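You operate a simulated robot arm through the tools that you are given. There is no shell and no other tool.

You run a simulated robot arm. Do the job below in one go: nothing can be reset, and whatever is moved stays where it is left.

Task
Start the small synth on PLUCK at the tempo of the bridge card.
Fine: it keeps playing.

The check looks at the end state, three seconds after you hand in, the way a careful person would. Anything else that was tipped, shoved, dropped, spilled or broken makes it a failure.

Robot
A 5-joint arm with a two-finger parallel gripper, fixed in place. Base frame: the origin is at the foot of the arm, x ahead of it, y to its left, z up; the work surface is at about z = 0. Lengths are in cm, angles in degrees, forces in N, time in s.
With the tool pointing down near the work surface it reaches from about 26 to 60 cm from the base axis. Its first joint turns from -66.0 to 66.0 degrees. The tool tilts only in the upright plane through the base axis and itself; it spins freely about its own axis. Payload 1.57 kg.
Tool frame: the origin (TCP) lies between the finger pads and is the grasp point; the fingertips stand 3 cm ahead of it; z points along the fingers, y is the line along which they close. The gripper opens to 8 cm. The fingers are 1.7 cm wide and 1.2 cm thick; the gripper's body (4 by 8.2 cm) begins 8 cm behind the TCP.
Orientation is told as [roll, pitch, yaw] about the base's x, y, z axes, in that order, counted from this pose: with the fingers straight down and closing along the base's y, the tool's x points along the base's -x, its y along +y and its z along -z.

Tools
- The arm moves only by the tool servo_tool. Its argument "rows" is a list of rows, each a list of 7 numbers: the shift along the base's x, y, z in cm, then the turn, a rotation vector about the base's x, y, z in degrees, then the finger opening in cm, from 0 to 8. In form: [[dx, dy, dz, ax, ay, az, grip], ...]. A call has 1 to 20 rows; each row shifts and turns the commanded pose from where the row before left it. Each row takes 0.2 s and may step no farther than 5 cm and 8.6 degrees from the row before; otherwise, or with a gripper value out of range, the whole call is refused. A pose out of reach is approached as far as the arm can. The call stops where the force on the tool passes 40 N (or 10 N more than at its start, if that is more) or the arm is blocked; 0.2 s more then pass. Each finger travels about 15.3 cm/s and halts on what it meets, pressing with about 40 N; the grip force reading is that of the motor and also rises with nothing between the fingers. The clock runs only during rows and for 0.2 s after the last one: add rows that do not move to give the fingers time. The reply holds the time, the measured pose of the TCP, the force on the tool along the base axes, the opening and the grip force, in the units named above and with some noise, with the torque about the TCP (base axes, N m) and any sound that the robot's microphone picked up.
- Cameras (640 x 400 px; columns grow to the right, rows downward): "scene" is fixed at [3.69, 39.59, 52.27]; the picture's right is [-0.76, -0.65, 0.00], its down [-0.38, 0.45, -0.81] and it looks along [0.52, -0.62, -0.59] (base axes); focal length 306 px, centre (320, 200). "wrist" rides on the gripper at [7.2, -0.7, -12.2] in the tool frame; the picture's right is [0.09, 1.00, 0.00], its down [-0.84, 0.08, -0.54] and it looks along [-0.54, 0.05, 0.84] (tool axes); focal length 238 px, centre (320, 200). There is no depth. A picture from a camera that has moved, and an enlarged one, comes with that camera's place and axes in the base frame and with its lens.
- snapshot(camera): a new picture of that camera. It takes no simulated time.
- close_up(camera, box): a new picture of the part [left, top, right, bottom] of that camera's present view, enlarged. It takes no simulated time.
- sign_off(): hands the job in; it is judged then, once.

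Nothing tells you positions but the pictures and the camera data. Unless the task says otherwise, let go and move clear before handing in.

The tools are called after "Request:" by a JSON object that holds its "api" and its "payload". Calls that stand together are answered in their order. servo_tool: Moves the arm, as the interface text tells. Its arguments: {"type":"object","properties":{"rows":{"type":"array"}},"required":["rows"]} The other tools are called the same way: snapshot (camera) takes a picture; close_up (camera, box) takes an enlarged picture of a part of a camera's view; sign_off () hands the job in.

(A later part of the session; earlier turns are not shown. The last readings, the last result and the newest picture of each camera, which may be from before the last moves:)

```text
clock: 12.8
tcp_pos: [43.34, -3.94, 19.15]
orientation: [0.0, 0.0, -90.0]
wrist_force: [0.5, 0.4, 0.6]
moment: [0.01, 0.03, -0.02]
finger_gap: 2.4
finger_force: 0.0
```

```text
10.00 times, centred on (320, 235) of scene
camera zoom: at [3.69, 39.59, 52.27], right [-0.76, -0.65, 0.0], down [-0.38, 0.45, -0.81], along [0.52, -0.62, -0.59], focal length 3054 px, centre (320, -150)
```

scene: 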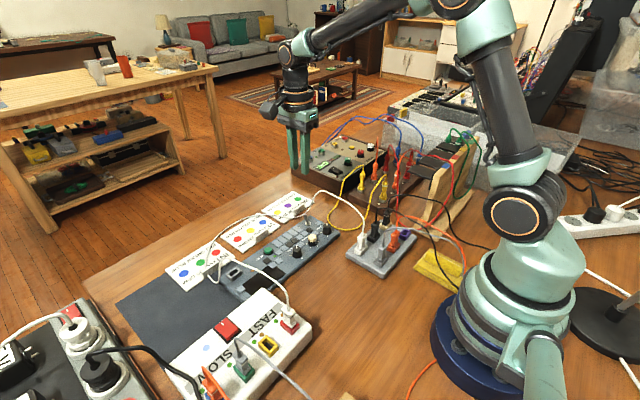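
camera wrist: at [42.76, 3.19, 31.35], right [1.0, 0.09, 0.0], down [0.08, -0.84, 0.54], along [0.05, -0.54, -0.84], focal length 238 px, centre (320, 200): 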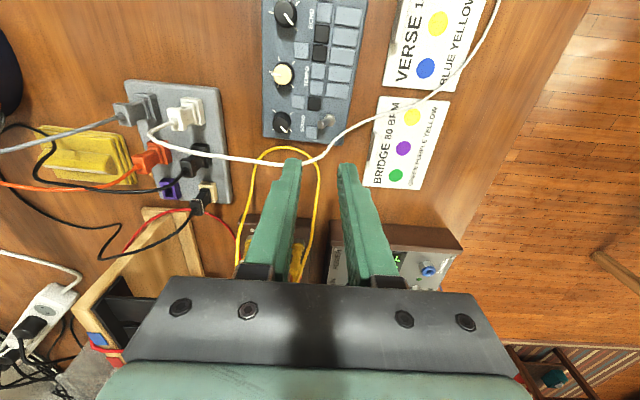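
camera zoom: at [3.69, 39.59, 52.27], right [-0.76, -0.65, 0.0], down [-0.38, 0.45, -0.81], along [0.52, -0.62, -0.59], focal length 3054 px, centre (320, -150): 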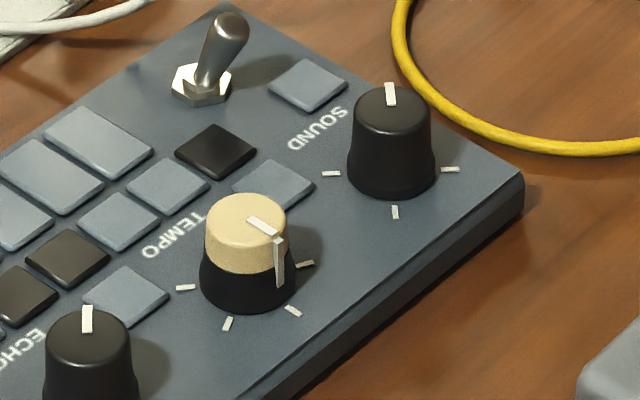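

The cable runs along y ≈ -5.3 at z ≈ 13 over the SOUND knob at (38.85, -4.8). The TEMPO knob is at (39.07, 0.36), clear of the cable and pointing at 100. I'll start with TEMPO: turn the tool to yaw 0 and hover above it.

Request:
{"api": "servo_tool", "payload": {"rows": [[-0.388, 0.391, 0, 0, 0, 8.1818, 4], [-0.388, 0.391, 0, 0, 0, 8.1818, 4], [-0.388, 0.391, 0, 0, 0, 8.1818, 4], [-0.388, 0.391, 0, 0, 0, 8.1818, 4], [-0.388, 0.391, 0, 0, 0, 8.1818, 4], [-0.388, 0.391, -1, 0, 0, 8.1818, 4], [-0.388, 0.391, -1, 0, 0, 8.1818, 4], [-0.388, 0.391, -1, 0, 0, 8.1818, 4], [-0.388, 0.391, -1, 0, 0, 8.1818, 4], [-0.388, 0.391, -1, 0, 0, 8.1818, 4], [-0.388, 0.391, -1, 0, 0, 8.1818, 4], [0, 0, 0, 0, 0, 0, 4], [0, 0, 0, 0, 0, 0, 4]]}}

Request:
{"api": "snapshot", "payload": {"camera": "wrist"}}

Request:
{"api": "close_up", "payload": {"camera": "scene", "box": [240, 170, 400, 270]}}

```text
clock: 15.6
tcp_pos: [38.98, 0.35, 12.94]
orientation: [0.0, 0.0, 0.1]
wrist_force: [0.3, 0.3, 0.0]
moment: [0.01, -0.02, 0.02]
finger_gap: 4.01
finger_force: 0.1
```

```text
taken
camera wrist: at [31.84, -0.25, 25.21], right [-0.09, 1.0, 0.0], down [0.84, 0.08, 0.54], along [0.54, 0.05, -0.84], focal length 238 px, centre (320, 200)
```

wrist: 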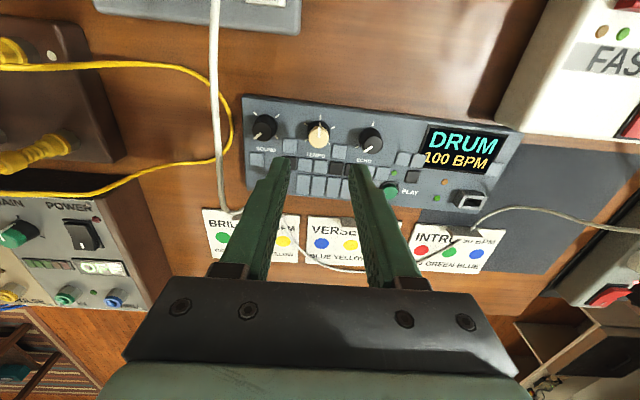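

```text
4.00 times, centred on (320, 220) of scene
camera zoom: at [3.69, 39.59, 52.27], right [-0.76, -0.65, 0.0], down [-0.38, 0.45, -0.81], along [0.52, -0.62, -0.59], focal length 1222 px, centre (320, 120)
```

zoom: 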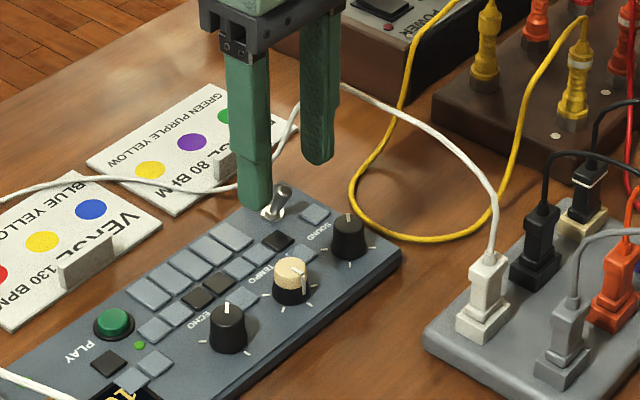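

The display is readable from the wrist: DRUM, 100 BPM. I'll zoom in to verify TEMPO knob alignment before descending.

Request:
{"api": "close_up", "payload": {"camera": "wrist", "box": [240, 95, 400, 195]}}

```text
4.00 times, centred on (320, 145) of wrist
camera zoom: at [31.84, -0.25, 25.21], right [-0.09, 1.0, 0.0], down [0.84, 0.08, 0.54], along [0.54, 0.05, -0.84], focal length 953 px, centre (320, 420)
```

zoom: 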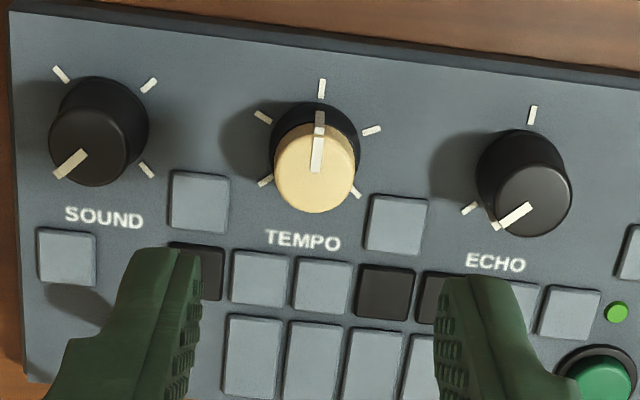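

The TEMPO knob axis is at about (39.05, 0.30), with the top near z = 3.2. I'll descend around it with the fingers 4 cm open, then look.

Request:
{"api": "servo_tool", "payload": {"rows": [[0, -0.07, -2, 0, 0, 0, 4], [0, 0, -2, 0, 0, 0, 4], [0, 0, -2, 0, 0, 0, 4], [0, 0, -1.5, 0, 0, 0, 4], [0, 0, 0, 0, 0, 0, 4]]}}

Request:
{"api": "close_up", "payload": {"camera": "scene", "box": [260, 190, 380, 265]}}

Request:
{"api": "close_up", "payload": {"camera": "wrist", "box": [220, 60, 480, 222]}}

```text
clock: 16.8
tcp_pos: [38.97, 0.44, 5.25]
orientation: [-0.1, 0.0, -0.1]
wrist_force: [-0.1, -0.1, 0.3]
moment: [-0.01, 0.01, 0.0]
finger_gap: 4.02
finger_force: 0.0
```

```text
5.33 times, centred on (320, 228) of scene
camera zoom: at [3.69, 39.59, 52.27], right [-0.76, -0.65, 0.0], down [-0.38, 0.45, -0.81], along [0.52, -0.62, -0.59], focal length 1629 px, centre (320, 53)
```

zoom: 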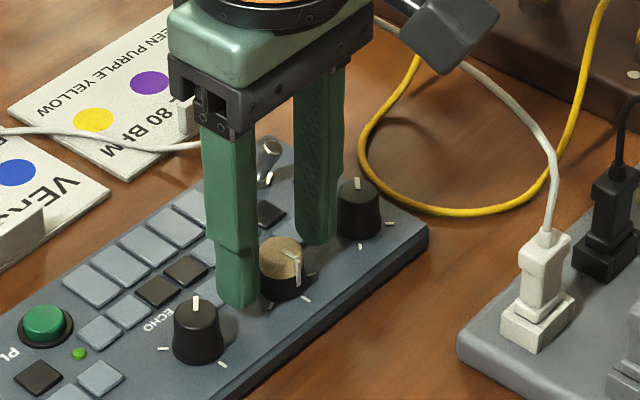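

```text
2.46 times, centred on (350, 141) of wrist
camera zoom: at [31.93, -0.26, 17.64], right [-0.09, 1.0, 0.0], down [0.84, 0.08, 0.54], along [0.54, 0.05, -0.84], focal length 587 px, centre (246, 345)
```

zoom: 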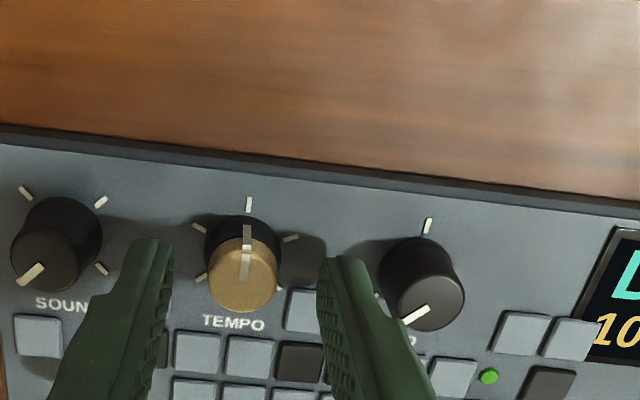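

The knob is centered between the fingers. I'll close on it.

Request:
{"api": "servo_tool", "payload": {"rows": [[0, 0, 0, 0, 0, 0, 3], [0, 0, 0, 0, 0, 0, 2.4], [0, 0, 0, 0, 0, 0, 1.9], [0, 0, 0, 0, 0, 0, 1.8], [0, 0, 0, 0, 0, 0, 1.8]]}}

Request:
{"api": "close_up", "payload": {"camera": "wrist", "box": [220, 60, 480, 222]}}

Request:
{"api": "close_up", "payload": {"camera": "scene", "box": [260, 190, 380, 265]}}

```text
clock: 18.0
tcp_pos: [38.92, 0.42, 5.53]
orientation: [0.0, 0.0, 0.0]
wrist_force: [-0.4, -3.2, -0.5]
moment: [-0.09, 0.0, 0.0]
finger_gap: 2.08
finger_force: 1.8
```

```text
2.46 times, centred on (350, 141) of wrist
camera zoom: at [31.92, -0.27, 17.66], right [-0.09, 1.0, 0.0], down [0.84, 0.08, 0.54], along [0.54, 0.05, -0.84], focal length 587 px, centre (246, 345)
```

zoom: 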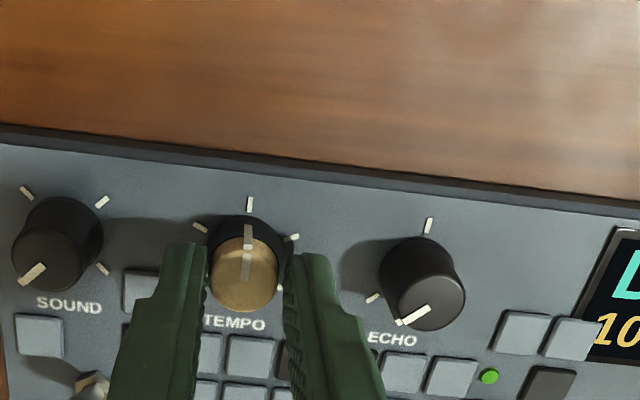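

```text
5.33 times, centred on (320, 228) of scene
camera zoom: at [3.69, 39.59, 52.27], right [-0.76, -0.65, 0.0], down [-0.38, 0.45, -0.81], along [0.52, -0.62, -0.59], focal length 1629 px, centre (320, 53)
```

zoom: 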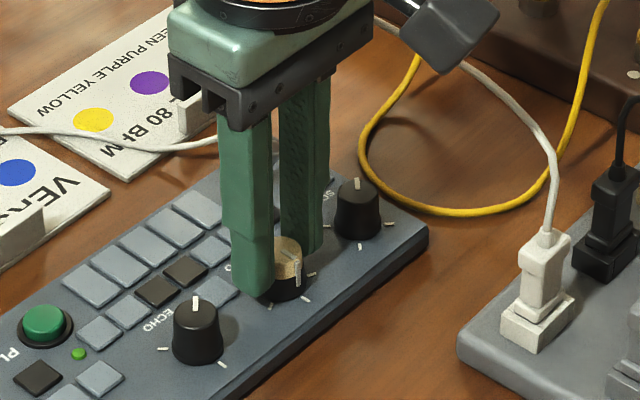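

The left finger touches first, so I'll shift slightly toward -y and tighten.

Request:
{"api": "servo_tool", "payload": {"rows": [[0, -0.08, 0, 0, 0, 0, 1.8], [0, 0, 0, 0, 0, 0, 1.6], [0, 0, 0, 0, 0, 0, 1.4]]}}

```text
clock: 18.8
tcp_pos: [39.07, 0.38, 5.55]
orientation: [-0.1, -0.1, 0.0]
wrist_force: [-0.3, -4.1, 1.9]
moment: [-0.15, 0.05, 0.0]
finger_gap: 1.82
finger_force: 32.9
```

The knob is gripped. I'll turn it counter-clockwise in small steps and read the display.

Request:
{"api": "servo_tool", "payload": {"rows": [[0, -0.05, 0, 0, 0, 5, 1.4], [0, 0, 0, 0, 0, 5, 1.4], [0, 0, 0, 0, 0, 5, 1.4], [0, 0, 0, 0, 0, 5, 1.4], [0, 0, 0, 0, 0, 0, 1.4]]}}

Request:
{"api": "snapshot", "payload": {"camera": "wrist"}}

Request:
{"api": "close_up", "payload": {"camera": "scene", "box": [200, 190, 380, 305]}}

```text
clock: 20.0
tcp_pos: [38.88, 0.27, 5.5]
orientation: [0.0, 0.0, 20.2]
wrist_force: [-1.0, 0.2, -0.6]
moment: [-0.11, 0.19, 0.03]
finger_gap: 1.86
finger_force: 33.3
```

```text
taken
camera wrist: at [32.52, -2.77, 17.72], right [-0.43, 0.9, 0.0], down [0.76, 0.36, 0.54], along [0.49, 0.23, -0.84], focal length 238 px, centre (320, 200)
```

wrist: 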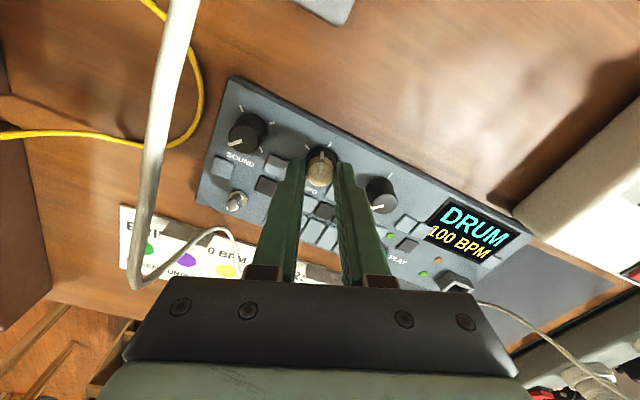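

```text
3.48 times, centred on (290, 248) of scene
camera zoom: at [3.7, 39.59, 52.27], right [-0.76, -0.65, 0.0], down [-0.38, 0.45, -0.81], along [0.52, -0.62, -0.59], focal length 1062 px, centre (424, 35)
```

zoom: 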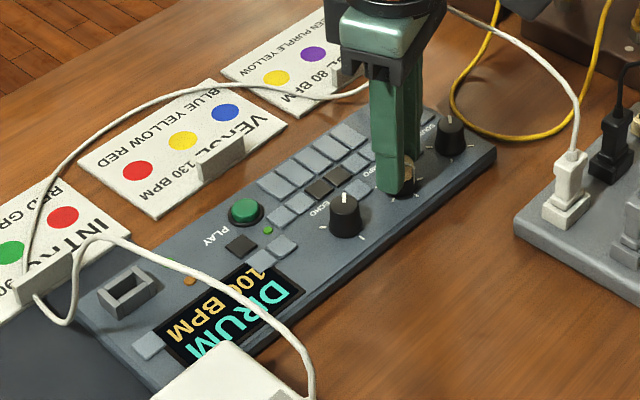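

I'll zoom in to see whether the knob turned with the fingers.

Request:
{"api": "close_up", "payload": {"camera": "wrist", "box": [270, 110, 390, 210]}}

Request:
{"api": "close_up", "payload": {"camera": "scene", "box": [300, 220, 340, 250]}}

```text
4.00 times, centred on (330, 160) of wrist
camera zoom: at [32.52, -2.77, 17.72], right [-0.43, 0.9, 0.0], down [0.76, 0.36, 0.54], along [0.49, 0.23, -0.84], focal length 953 px, centre (280, 360)
```

zoom: 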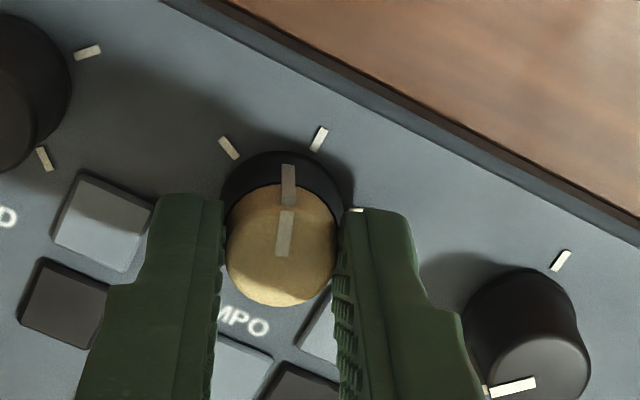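

```text
13.33 times, centred on (320, 235) of scene
camera zoom: at [3.7, 39.59, 52.27], right [-0.76, -0.65, 0.0], down [-0.38, 0.45, -0.81], along [0.52, -0.62, -0.59], focal length 4073 px, centre (320, -267)
```

zoom: 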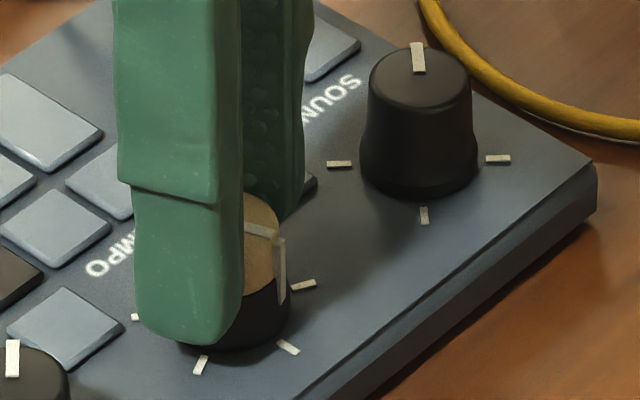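

The knob turned with the fingers (about 20°), and the display hasn't changed, so it is probably stepped. I'll continue towards the next tick at about 67°.

Request:
{"api": "servo_tool", "payload": {"rows": [[0, 0, 0, 0, 0, 6, 1.4], [0, 0, 0, 0, 0, 6, 1.4], [0, 0, 0, 0, 0, 6, 1.4], [0, 0, 0, 0, 0, 0, 1.4]]}}

Request:
{"api": "close_up", "payload": {"camera": "scene", "box": [210, 250, 300, 305]}}

Request:
{"api": "close_up", "payload": {"camera": "scene", "box": [300, 220, 340, 250]}}

```text
clock: 21.0
tcp_pos: [38.99, 0.5, 5.52]
orientation: [0.1, -0.1, 38.1]
wrist_force: [0.2, -0.7, -0.3]
moment: [-0.09, 0.22, -0.01]
finger_gap: 1.86
finger_force: 32.8
```

```text
7.11 times, centred on (255, 278) of scene
camera zoom: at [3.7, 39.59, 52.27], right [-0.76, -0.65, 0.0], down [-0.38, 0.45, -0.81], along [0.52, -0.62, -0.59], focal length 2172 px, centre (782, -351)
```

zoom: 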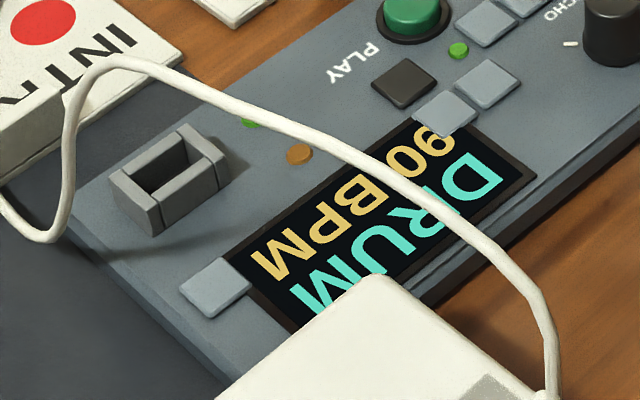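

```text
13.33 times, centred on (320, 235) of scene
camera zoom: at [3.7, 39.59, 52.27], right [-0.76, -0.65, 0.0], down [-0.38, 0.45, -0.81], along [0.52, -0.62, -0.59], focal length 4073 px, centre (320, -267)
```

zoom: 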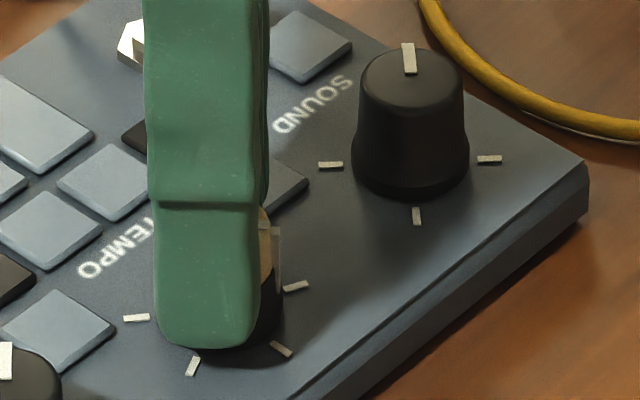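

Display now shows 90 BPM, so the steps are decreasing counter-clockwise and 80 should be the next one. I'll keep turning in small steps.

Request:
{"api": "servo_tool", "payload": {"rows": [[0, 0, 0, 0, 0, 6, 1.4], [0, 0, 0, 0, 0, 6, 1.4], [0, 0, 0, 0, 0, 6, 1.4], [0, 0, 0, 0, 0, 6, 1.4], [0, 0, 0, 0, 0, 6, 1.4], [0, 0, 0, 0, 0, 0, 1.4]]}}

Request:
{"api": "close_up", "payload": {"camera": "scene", "box": [210, 250, 300, 305]}}

Request:
{"api": "close_up", "payload": {"camera": "scene", "box": [300, 220, 340, 250]}}

Request:
{"api": "snapshot", "payload": {"camera": "scene"}}

```text
clock: 22.4
tcp_pos: [39.06, 0.37, 5.39]
orientation: [0.0, 0.0, 68.1]
wrist_force: [-0.9, -1.4, -0.8]
moment: [0.14, -0.04, -0.02]
finger_gap: 1.83
finger_force: 33.0
```

```text
7.11 times, centred on (255, 278) of scene
camera zoom: at [3.69, 39.59, 52.27], right [-0.76, -0.65, 0.0], down [-0.38, 0.45, -0.81], along [0.52, -0.62, -0.59], focal length 2172 px, centre (782, -351)
```

zoom: 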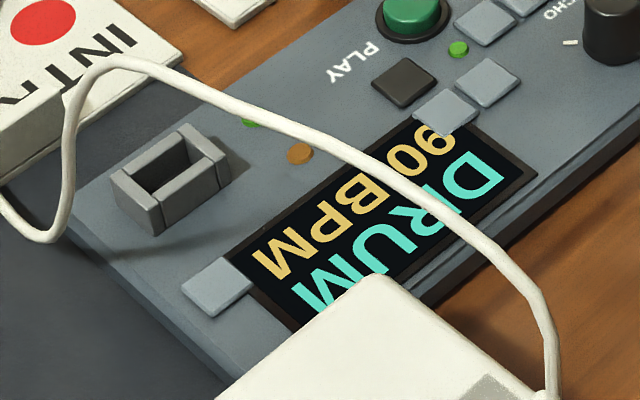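

```text
13.33 times, centred on (320, 235) of scene
camera zoom: at [3.69, 39.59, 52.27], right [-0.76, -0.65, 0.0], down [-0.38, 0.45, -0.81], along [0.52, -0.62, -0.59], focal length 4073 px, centre (320, -267)
```

zoom: 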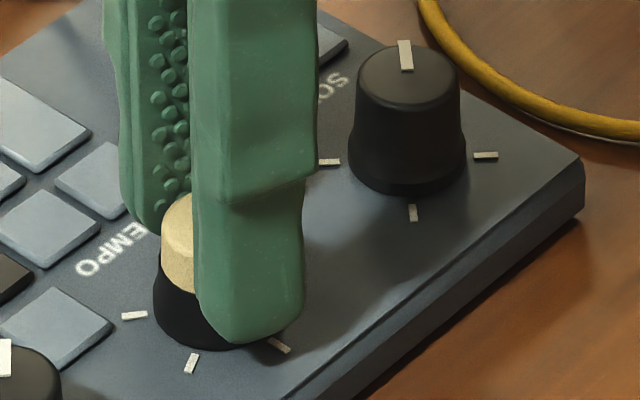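

```text
taken
```

scene: 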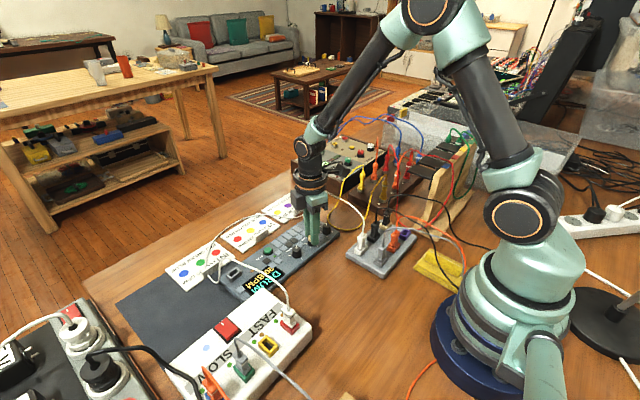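

It's now at the 90 tick; the synth has shifted only a millimetre or two. I'll continue turning toward the last tick.

Request:
{"api": "servo_tool", "payload": {"rows": [[0, 0, 0, 0, 0, 6, 1.4], [0, 0, 0, 0, 0, 6, 1.4], [0, 0, 0, 0, 0, 6, 1.4], [0, 0, 0, 0, 0, 6, 1.4], [0, 0, 0, 0, 0, 6, 1.4], [0, 0, 0, 0, 0, 6, 1.4], [0, 0, 0, 0, 0, 6, 1.4], [0, 0, 0, 0, 0, 0, 1.4]]}}

Request:
{"api": "close_up", "payload": {"camera": "scene", "box": [210, 250, 300, 305]}}

Request:
{"api": "close_up", "payload": {"camera": "scene", "box": [300, 220, 340, 250]}}

```text
clock: 24.2
tcp_pos: [39.04, 0.44, 5.52]
orientation: [0.0, -0.1, 110.1]
wrist_force: [-0.2, -1.3, 1.0]
moment: [0.05, 0.03, 0.01]
finger_gap: 1.84
finger_force: 32.9
```

```text
7.11 times, centred on (255, 278) of scene
camera zoom: at [3.69, 39.59, 52.27], right [-0.76, -0.65, 0.0], down [-0.38, 0.45, -0.81], along [0.52, -0.62, -0.59], focal length 2172 px, centre (782, -351)
```

zoom: 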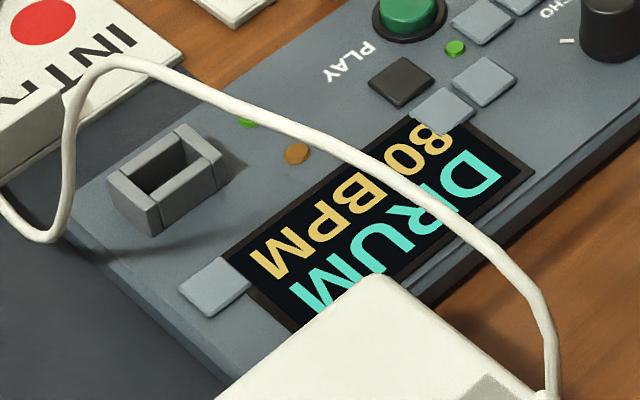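

```text
13.33 times, centred on (320, 235) of scene
camera zoom: at [3.69, 39.59, 52.27], right [-0.76, -0.65, 0.0], down [-0.38, 0.45, -0.81], along [0.52, -0.62, -0.59], focal length 4073 px, centre (320, -267)
```

zoom: 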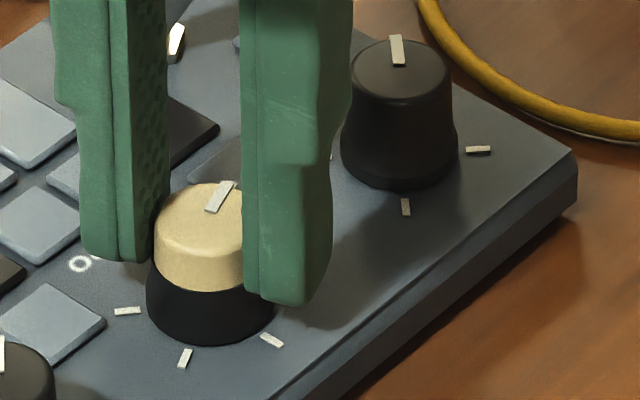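

It reads 80 BPM. I'll turn about 20° more so the pointer sits on the tick, then release.

Request:
{"api": "servo_tool", "payload": {"rows": [[0, 0, 0, 0, 0, 7, 1.4], [0, 0, 0, 0, 0, 7, 1.4], [0, 0, 0, 0, 0, 6, 1.4], [0, 0, 0, 0, 0, 0, 1.4], [0, 0, 0, 0, 0, 0, 2.4], [0, 0, 0, 0, 0, 0, 4], [0, 0, 0, 0, 0, 0, 4]]}}

Request:
{"api": "close_up", "payload": {"camera": "scene", "box": [210, 250, 300, 305]}}

Request:
{"api": "close_up", "payload": {"camera": "scene", "box": [300, 220, 340, 250]}}

```text
clock: 25.8
tcp_pos: [39.09, 0.45, 5.51]
orientation: [-0.1, 0.1, 130.0]
wrist_force: [-0.3, 0.3, -0.5]
moment: [-0.01, -0.02, 0.01]
finger_gap: 4.02
finger_force: 0.0
```

```text
7.11 times, centred on (255, 278) of scene
camera zoom: at [3.69, 39.59, 52.27], right [-0.76, -0.65, 0.0], down [-0.38, 0.45, -0.81], along [0.52, -0.62, -0.59], focal length 2172 px, centre (782, -351)
```

zoom: 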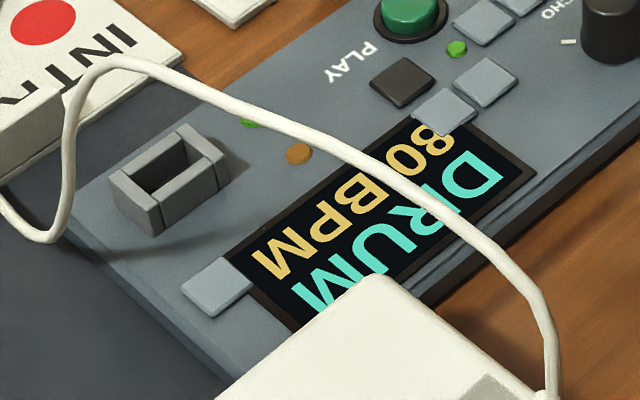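

```text
13.33 times, centred on (320, 235) of scene
camera zoom: at [3.69, 39.59, 52.27], right [-0.76, -0.65, 0.0], down [-0.38, 0.45, -0.81], along [0.52, -0.62, -0.59], focal length 4073 px, centre (320, -267)
```

zoom: 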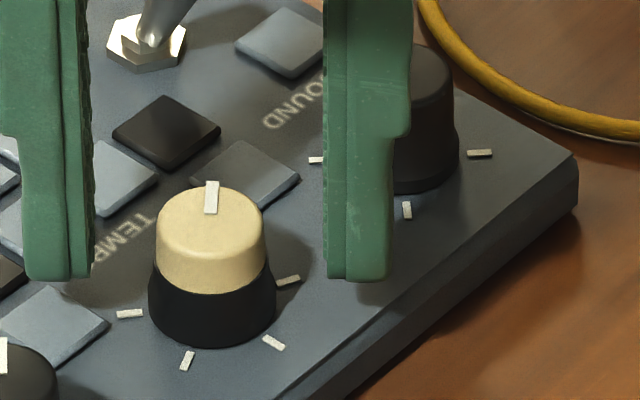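

TEMPO is set at 80 and released. Next is the SOUND knob under the cable. I'll lift, turn to yaw ≈176° so the finger slot lines up with the cable, and re-measure the knob.

Request:
{"api": "servo_tool", "payload": {"rows": [[0, 0, 3, 0, 0, 0, 4], [0, 0, 4, 0, 0, 0, 4], [0, 0, 4, 0, 0, 0, 4], [0, 0, 4, 0, 0, 7.6667, 4], [0, -1, 1, 0, 0, 7.6667, 4], [0, -1, 0, 0, 0, 7.6667, 4], [0, -1, 0, 0, 0, 7.6667, 3], [0, -1, 0, 0, 0, 7.6667, 3], [0, -1, 0, 0, 0, 7.6667, 3], [0, 0, 0, 0, 0, 0, 3], [0, 0, 0, 0, 0, 0, 3]]}}

Request:
{"api": "snapshot", "payload": {"camera": "wrist"}}

Request:
{"api": "close_up", "payload": {"camera": "wrist", "box": [250, 60, 410, 220]}}

Request:
{"api": "close_up", "payload": {"camera": "scene", "box": [250, 150, 390, 250]}}

```text
clock: 28.2
tcp_pos: [39.23, 1.8, 21.46]
orientation: [0.0, 0.0, 175.1]
wrist_force: [0.7, 1.2, -0.3]
moment: [-0.01, -0.01, -0.01]
finger_gap: 3.03
finger_force: 0.2
out of reach, approached as far as the arm can: row 8, 9
```

```text
taken
camera wrist: at [46.54, 1.88, 33.73], right [0.01, -1.0, 0.0], down [-0.84, -0.01, 0.54], along [-0.54, 0.0, -0.84], focal length 238 px, centre (320, 200)
```

wrist: 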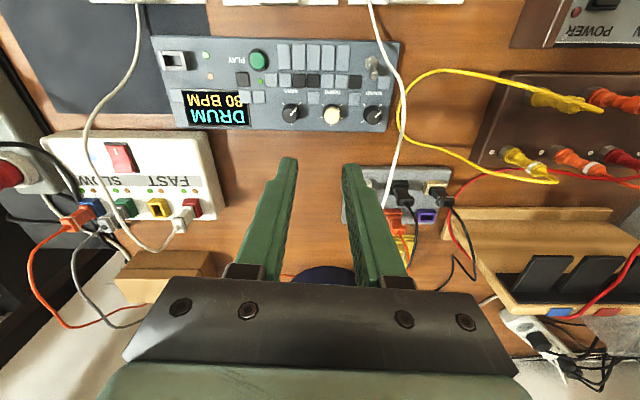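

```text
2.50 times, centred on (330, 140) of wrist
camera zoom: at [46.54, 1.88, 33.73], right [0.01, -1.0, 0.0], down [-0.84, -0.01, 0.54], along [-0.54, 0.0, -0.84], focal length 596 px, centre (295, 350)
```

zoom: 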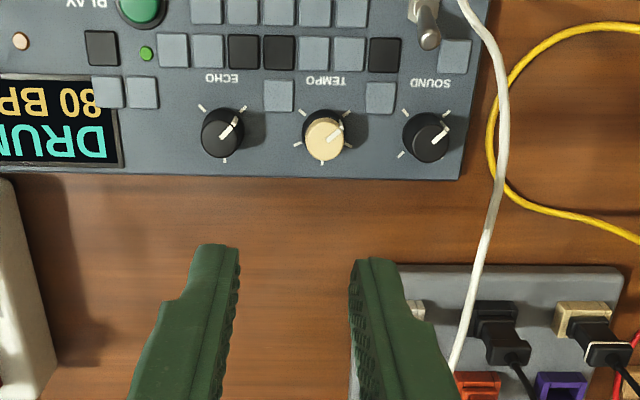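

```text
4.00 times, centred on (320, 200) of scene
camera zoom: at [3.69, 39.59, 52.27], right [-0.76, -0.65, 0.0], down [-0.38, 0.45, -0.81], along [0.52, -0.62, -0.59], focal length 1222 px, centre (320, 200)
```

zoom: 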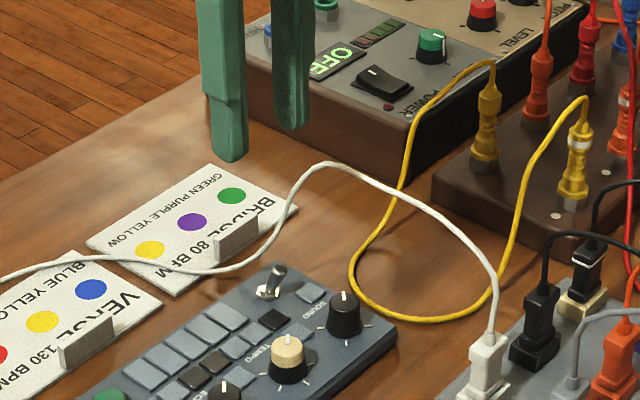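

The spin limit was reached near yaw 175, so I'll use the equivalent yaw near 0 instead. I'll first rotate back while staying high, then check the pose.

Request:
{"api": "servo_tool", "payload": {"rows": [[0, 0, 0, 0, 0, -8, 3], [0, 0, 0, 0, 0, -8, 3], [0, 0, 0, 0, 0, -8, 3], [0, 0, 0, 0, 0, 0, 3]]}}

```text
clock: 29.2
tcp_pos: [39.2, 1.85, 21.46]
orientation: [0.1, 0.0, 151.9]
wrist_force: [0.6, 0.1, 0.8]
moment: [-0.02, 0.0, 0.0]
finger_gap: 2.97
finger_force: 0.0
```

Commands now continue from the reached pose. I'll rotate to yaw ≈ -4 and shift over the SOUND knob at safe height.

Request:
{"api": "servo_tool", "payload": {"rows": [[0, 0, 0, 0, 0, -8.2, 3], [0, 0, 0, 0, 0, -8.2, 3], [0, 0, 0, 0, 0, -8.2, 3], [0, 0, 0, 0, 0, -8.2, 3], [0, 0, 0, 0, 0, -8.2, 3], [0, 0, 0, 0, 0, -8.2, 3], [0, 0, 0, 0, 0, -8.2, 3], [0, 0, 0, 0, 0, -8.2, 3], [0, 0, 0, 0, 0, -8.2, 3], [0, -0.6, 0, 0, 0, -8.2, 3], [0, -0.6, 0, 0, 0, -8.2, 3], [0, -0.6, 0, 0, 0, -8.2, 3], [0, -0.7, 0, 0, 0, -8.2, 3], [0, -0.7, 0, 0, 0, -8.2, 3], [0, -0.7, 0, 0, 0, -8.2, 3], [0, -0.7, 0, 0, 0, -8.2, 3], [-0.1, -0.7, 0, 0, 0, -8.2, 3], [-0.1, -0.7, 0, 0, 0, -8.2, 3], [0, -0.7, 0, 0, 0, -8.2, 3], [0, 0, 0, 0, 0, 0, 3]]}}

Request:
{"api": "snapshot", "payload": {"camera": "wrist"}}

Request:
{"api": "close_up", "payload": {"camera": "wrist", "box": [260, 100, 380, 200]}}

Request:
{"api": "close_up", "payload": {"camera": "scene", "box": [250, 150, 390, 250]}}

```text
clock: 33.4
tcp_pos: [38.87, -5.05, 21.39]
orientation: [-0.1, 0.0, -4.0]
wrist_force: [-0.4, -0.5, 0.4]
moment: [0.04, -0.01, 0.0]
finger_gap: 3.0
finger_force: 0.0
```

```text
taken
camera wrist: at [31.79, -5.16, 33.77], right [-0.02, 1.0, 0.0], down [0.84, 0.02, 0.54], along [0.54, 0.01, -0.84], focal length 238 px, centre (320, 200)
```

wrist: 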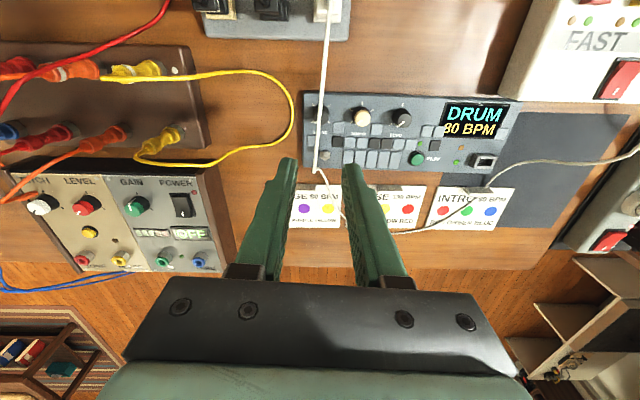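

```text
4.00 times, centred on (320, 150) of wrist
camera zoom: at [31.79, -5.16, 33.77], right [-0.02, 1.0, 0.0], down [0.84, 0.02, 0.54], along [0.54, 0.01, -0.84], focal length 953 px, centre (320, 400)
```

zoom: 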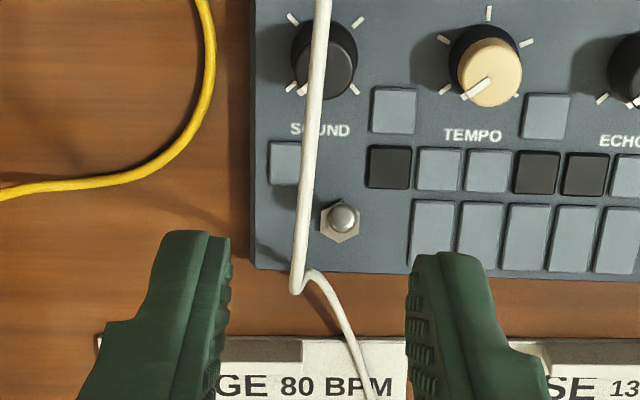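

```text
4.00 times, centred on (320, 200) of scene
camera zoom: at [3.69, 39.59, 52.27], right [-0.76, -0.65, 0.0], down [-0.38, 0.45, -0.81], along [0.52, -0.62, -0.59], focal length 1222 px, centre (320, 200)
```

zoom: 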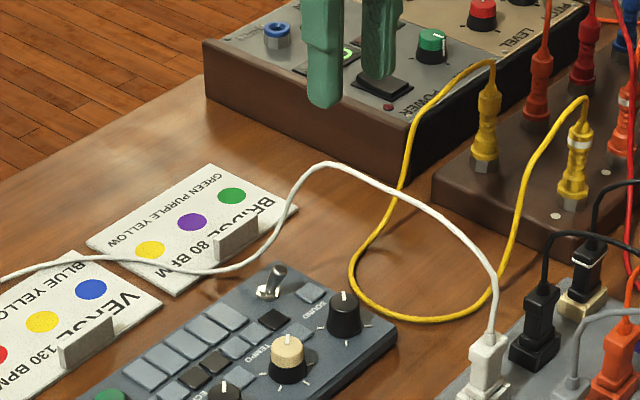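

Now I'm above the SOUND knob with the cable between the fingers' planes. I'll zoom in to pin down the knob's centre relative to the cable.

Request:
{"api": "close_up", "payload": {"camera": "wrist", "box": [300, 96, 348, 126]}}

Request:
{"api": "close_up", "payload": {"camera": "scene", "box": [300, 210, 360, 250]}}

```text
13.33 times, centred on (324, 111) of wrist
camera zoom: at [31.79, -5.16, 33.77], right [-0.02, 1.0, 0.0], down [0.84, 0.02, 0.54], along [0.54, 0.01, -0.84], focal length 3178 px, centre (267, 1387)
```

zoom: 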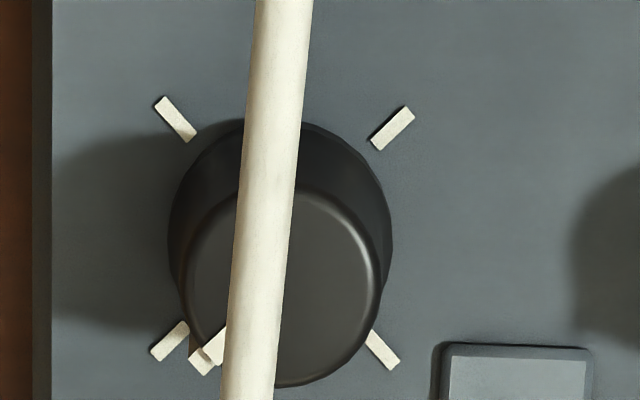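

```text
10.00 times, centred on (330, 230) of scene
camera zoom: at [3.69, 39.59, 52.27], right [-0.76, -0.65, 0.0], down [-0.38, 0.45, -0.81], along [0.52, -0.62, -0.59], focal length 3054 px, centre (220, -100)
```

zoom: 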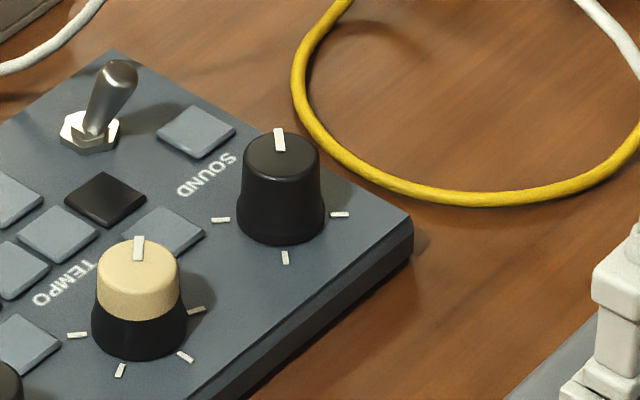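

The SOUND axis is at (39.13, -4.86) and the cable passes 0.43 cm to its -y side at z ≈ 13. I'll center and descend in stages, straddling the cable.

Request:
{"api": "servo_tool", "payload": {"rows": [[0.11, 0.1, 0, 0, 0, 0, 3], [0, 0, -3, 0, 0, 0, 3], [0, 0, -3, 0, 0, 0, 3], [0, 0, -3, 0, 0, 0, 3], [0, 0, -3, 0, 0, 0, 3], [0, 0, 0, 0, 0, 0, 3]]}}

Request:
{"api": "snapshot", "payload": {"camera": "wrist"}}

Request:
{"api": "close_up", "payload": {"camera": "scene", "box": [270, 150, 390, 250]}}

```text
clock: 34.8
tcp_pos: [39.04, -4.95, 9.67]
orientation: [-0.1, 0.1, -3.8]
wrist_force: [0.4, 0.7, 0.3]
moment: [-0.01, -0.01, 0.0]
finger_gap: 3.03
finger_force: 0.1
```

```text
taken
camera wrist: at [31.94, -5.02, 21.93], right [-0.03, 1.0, 0.0], down [0.84, 0.02, 0.54], along [0.54, 0.01, -0.84], focal length 238 px, centre (320, 200)
```

wrist: 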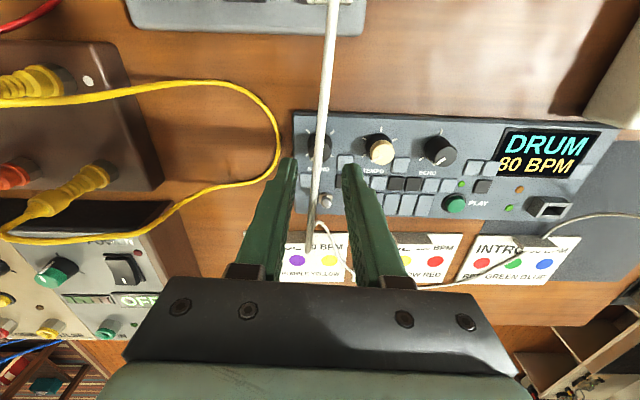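

```text
4.00 times, centred on (330, 200) of scene
camera zoom: at [3.69, 39.59, 52.27], right [-0.76, -0.65, 0.0], down [-0.38, 0.45, -0.81], along [0.52, -0.62, -0.59], focal length 1222 px, centre (280, 200)
```

zoom: 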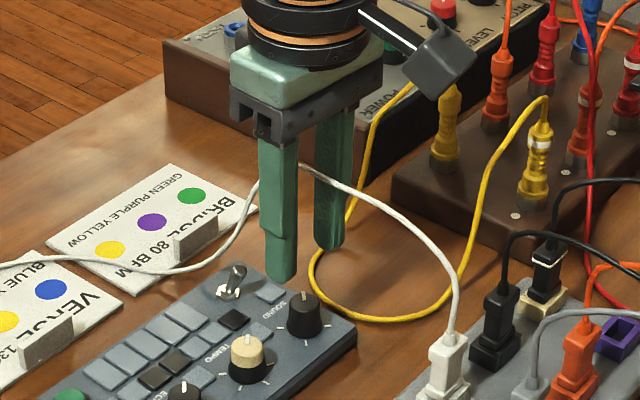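

The cable passes cleanly between the fingers. I'll descend 4 cm more to the knob.

Request:
{"api": "servo_tool", "payload": {"rows": [[0, 0, -1.5, 0, 0, 0, 3], [0, 0, -1.5, 0, 0, 0, 3], [0, 0, -0.8, 0, 0, 0, 3], [0, 0, 0, 0, 0, 0, 3]]}}

Request:
{"api": "close_up", "payload": {"camera": "wrist", "box": [220, 60, 480, 222]}}

Request:
{"api": "close_up", "payload": {"camera": "scene", "box": [290, 170, 370, 245]}}

```text
clock: 35.8
tcp_pos: [39.05, -4.86, 5.83]
orientation: [0.0, 0.0, -3.7]
wrist_force: [1.4, -0.4, 0.5]
moment: [0.0, 0.0, 0.01]
finger_gap: 2.98
finger_force: 0.1
```

```text
2.46 times, centred on (350, 141) of wrist
camera zoom: at [31.98, -5.04, 18.06], right [-0.03, 1.0, 0.0], down [0.84, 0.02, 0.54], along [0.54, 0.01, -0.84], focal length 587 px, centre (246, 345)
```

zoom: 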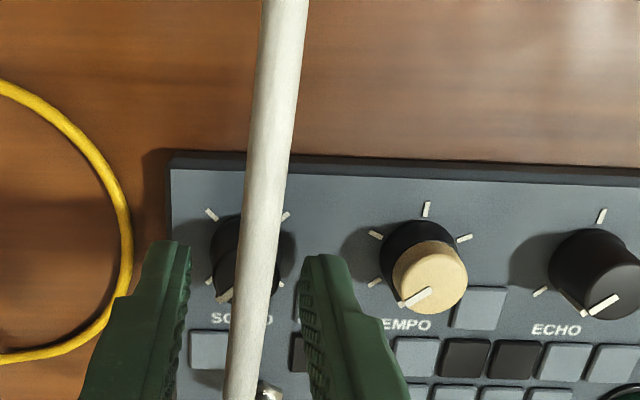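

```text
5.33 times, centred on (330, 208) of scene
camera zoom: at [3.69, 39.59, 52.27], right [-0.76, -0.65, 0.0], down [-0.38, 0.45, -0.81], along [0.52, -0.62, -0.59], focal length 1629 px, centre (267, 160)
```

zoom: 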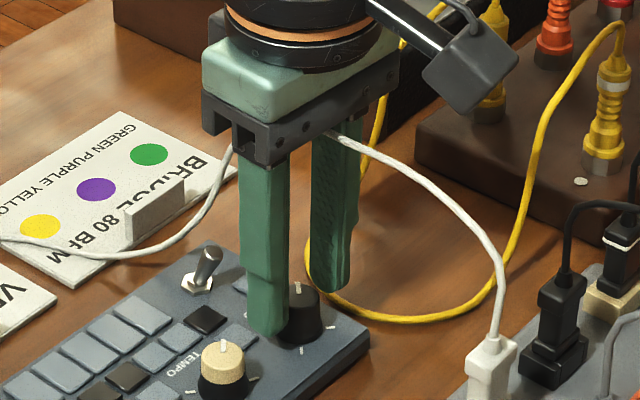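

The knob is centered between the fingers, with the cable still free. I'll pre-rotate by +15°, lower slightly and close gently.

Request:
{"api": "servo_tool", "payload": {"rows": [[0, 0, -0.1, 0, 0, 7.5, 3], [0, 0, -0.05, 0, 0, 7.5, 3], [0, 0, 0, 0, 0, 0, 2.4], [0, 0, 0, 0, 0, 0, 2.0], [0, 0, 0, 0, 0, 0, 1.75], [0, 0, 0, 0, 0, 0, 1.75]]}}

Request:
{"api": "close_up", "payload": {"camera": "wrist", "box": [220, 60, 480, 222]}}

Request:
{"api": "close_up", "payload": {"camera": "scene", "box": [290, 170, 370, 245]}}

```text
clock: 37.2
tcp_pos: [38.98, -4.88, 5.55]
orientation: [0.0, -0.1, 11.2]
wrist_force: [-0.1, -1.8, -0.3]
moment: [0.0, 0.01, -0.02]
finger_gap: 1.88
finger_force: 1.0
```

```text
2.46 times, centred on (350, 141) of wrist
camera zoom: at [32.15, -6.91, 17.88], right [-0.28, 0.96, 0.0], down [0.81, 0.24, 0.54], along [0.52, 0.15, -0.84], focal length 587 px, centre (246, 345)
```

zoom: 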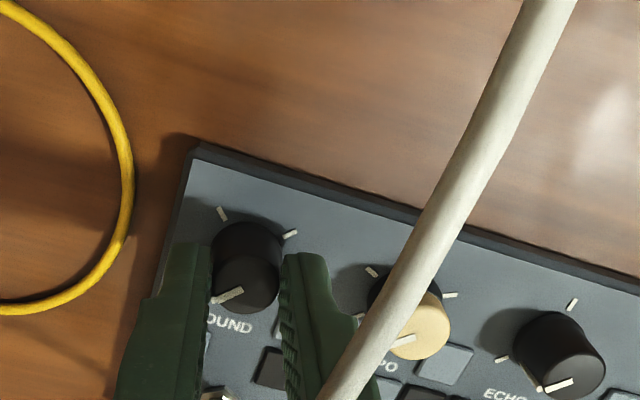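

```text
5.33 times, centred on (330, 208) of scene
camera zoom: at [3.69, 39.59, 52.27], right [-0.76, -0.65, 0.0], down [-0.38, 0.45, -0.81], along [0.52, -0.62, -0.59], focal length 1629 px, centre (267, 160)
```

zoom: 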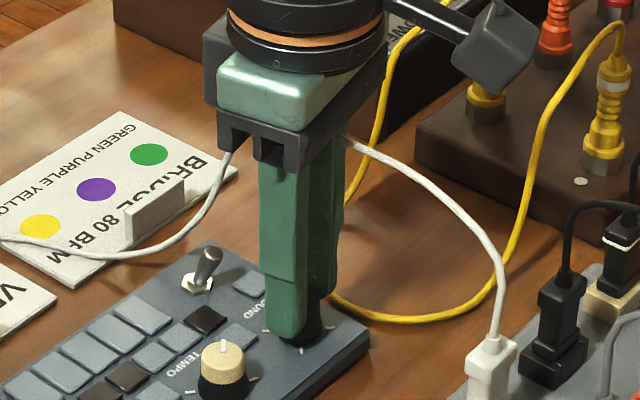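

I'll check the full wrist view to be sure the cable isn't touching a finger at this angle.

Request:
{"api": "snapshot", "payload": {"camera": "wrist"}}

Request:
{"api": "close_up", "payload": {"camera": "wrist", "box": [240, 180, 440, 305]}}

```text
taken
camera wrist: at [32.15, -6.91, 17.88], right [-0.28, 0.96, 0.0], down [0.81, 0.24, 0.54], along [0.52, 0.15, -0.84], focal length 238 px, centre (320, 200)
```

wrist: 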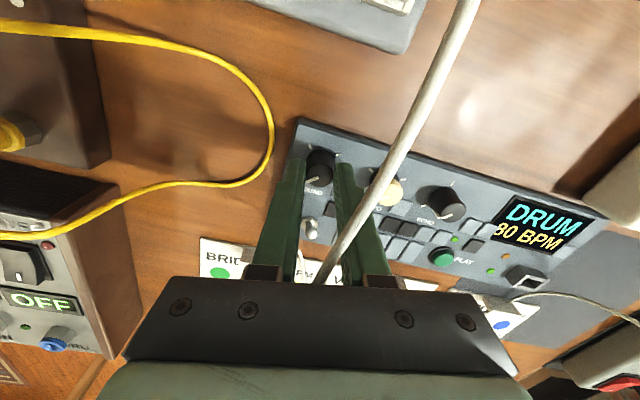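

```text
3.20 times, centred on (340, 242) of wrist
camera zoom: at [32.15, -6.91, 17.88], right [-0.28, 0.96, 0.0], down [0.81, 0.24, 0.54], along [0.52, 0.15, -0.84], focal length 763 px, centre (256, 64)
```

zoom: 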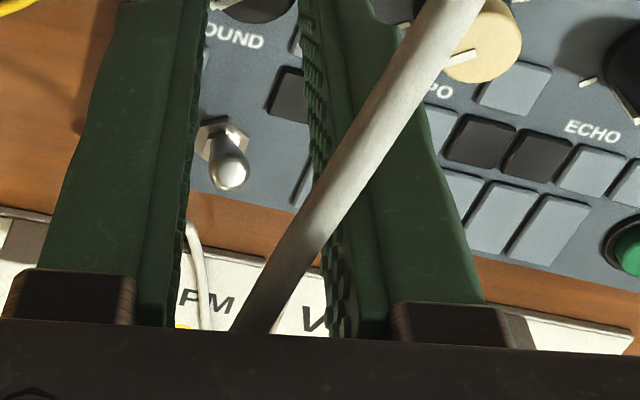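

The cable runs freely through the slot. I'll tighten and turn clockwise by 30°, from yaw +11 to -19.

Request:
{"api": "servo_tool", "payload": {"rows": [[0, 0, 0, 0, 0, 0, 1.5], [0, 0, 0, 0, 0, 0, 1.3], [0, 0, 0, 0, 0, -5, 1.3], [0, 0, 0, 0, 0, -5, 1.3], [0, 0, 0, 0, 0, -5, 1.3], [0, 0, 0, 0, 0, -5, 1.3], [0, 0, 0, 0, 0, 0, 1.3]]}}

Request:
{"api": "snapshot", "payload": {"camera": "wrist"}}

Request:
{"api": "close_up", "payload": {"camera": "wrist", "box": [240, 180, 440, 305]}}

Request:
{"api": "close_up", "payload": {"camera": "wrist", "box": [260, 110, 380, 200]}}

```text
clock: 38.8
tcp_pos: [39.06, -4.77, 5.65]
orientation: [0.0, 0.0, -8.7]
wrist_force: [-0.4, 0.3, 0.1]
moment: [-0.01, 0.1, 0.0]
finger_gap: 1.83
finger_force: 33.1
```

```text
taken
camera wrist: at [31.92, -4.34, 17.88], right [0.06, 1.0, 0.0], down [0.84, -0.05, 0.54], along [0.54, -0.03, -0.84], focal length 238 px, centre (320, 200)
```

wrist: 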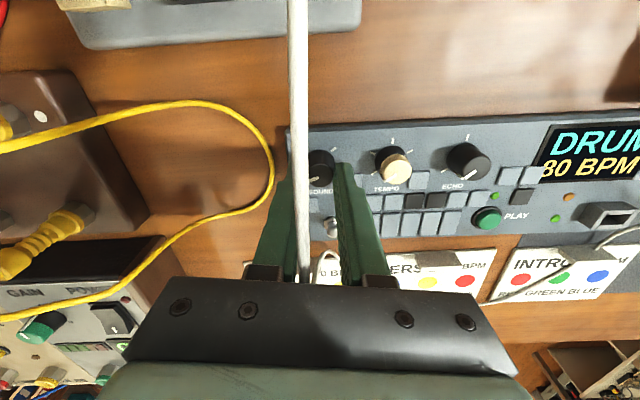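

```text
3.20 times, centred on (340, 242) of wrist
camera zoom: at [31.92, -4.34, 17.88], right [0.06, 1.0, 0.0], down [0.84, -0.05, 0.54], along [0.54, -0.03, -0.84], focal length 763 px, centre (256, 64)
```

zoom: 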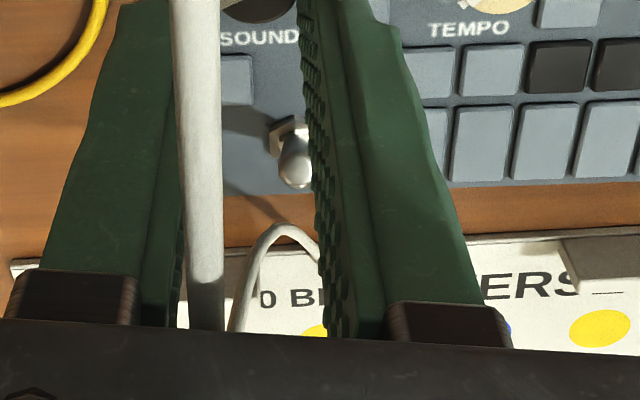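

```text
4.44 times, centred on (320, 155) of wrist
camera zoom: at [31.92, -4.34, 17.88], right [0.06, 1.0, 0.0], down [0.84, -0.05, 0.54], along [0.54, -0.03, -0.84], focal length 1059 px, centre (320, 400)
```

zoom: 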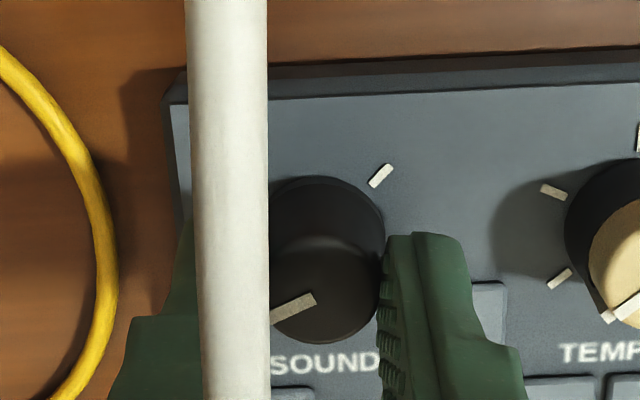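

The knob is turning and the cable is still clear by about 2 mm. I'll turn another 8°, then release and regrip.

Request:
{"api": "servo_tool", "payload": {"rows": [[0, 0, 0, 0, 0, -4, 1.3], [0, 0, 0, 0, 0, -4, 1.3], [0, 0, 0, 0, 0, 0, 1.3]]}}

Request:
{"api": "close_up", "payload": {"camera": "wrist", "box": [240, 180, 440, 305]}}

Request:
{"api": "close_up", "payload": {"camera": "scene", "box": [290, 170, 370, 245]}}

Request:
{"api": "close_up", "payload": {"camera": "scene", "box": [210, 250, 300, 305]}}

```text
clock: 39.6
tcp_pos: [39.08, -4.83, 5.67]
orientation: [-0.1, 0.0, -16.9]
wrist_force: [-10.2, 7.0, 25.9]
moment: [0.26, 0.37, 0.01]
finger_gap: 1.84
finger_force: 32.3
```

```text
3.20 times, centred on (340, 242) of wrist
camera zoom: at [32.12, -3.37, 17.86], right [0.2, 0.98, 0.0], down [0.82, -0.17, 0.54], along [0.53, -0.11, -0.84], focal length 763 px, centre (256, 64)
```

zoom: 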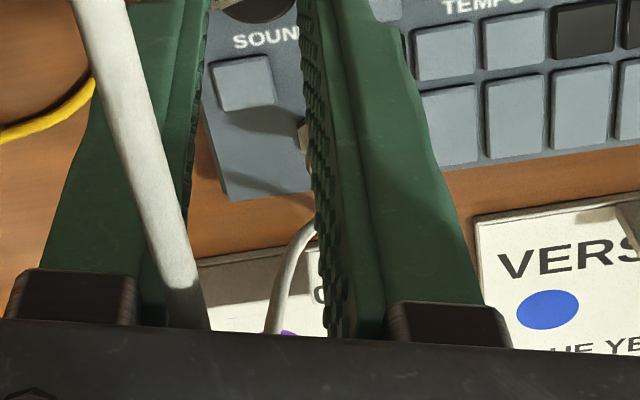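

```text
5.33 times, centred on (330, 208) of scene
camera zoom: at [3.68, 39.59, 52.27], right [-0.76, -0.65, 0.0], down [-0.38, 0.45, -0.81], along [0.52, -0.62, -0.59], focal length 1629 px, centre (267, 160)
```

zoom: 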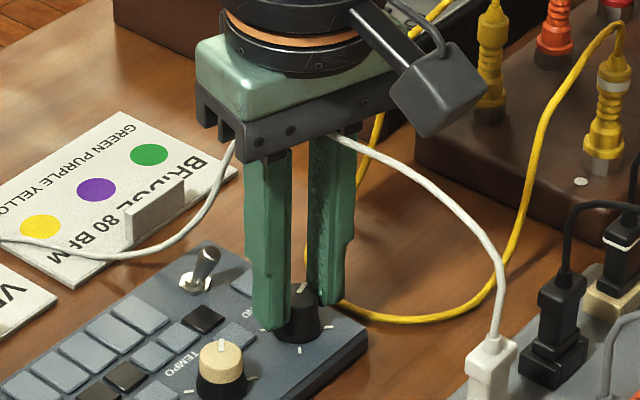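

```text
7.11 times, centred on (255, 278) of scene
camera zoom: at [3.68, 39.59, 52.27], right [-0.76, -0.65, 0.0], down [-0.38, 0.45, -0.81], along [0.52, -0.62, -0.59], focal length 2172 px, centre (782, -351)
```

zoom: 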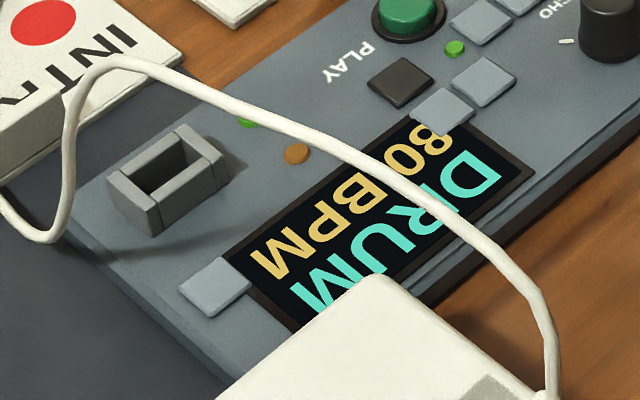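

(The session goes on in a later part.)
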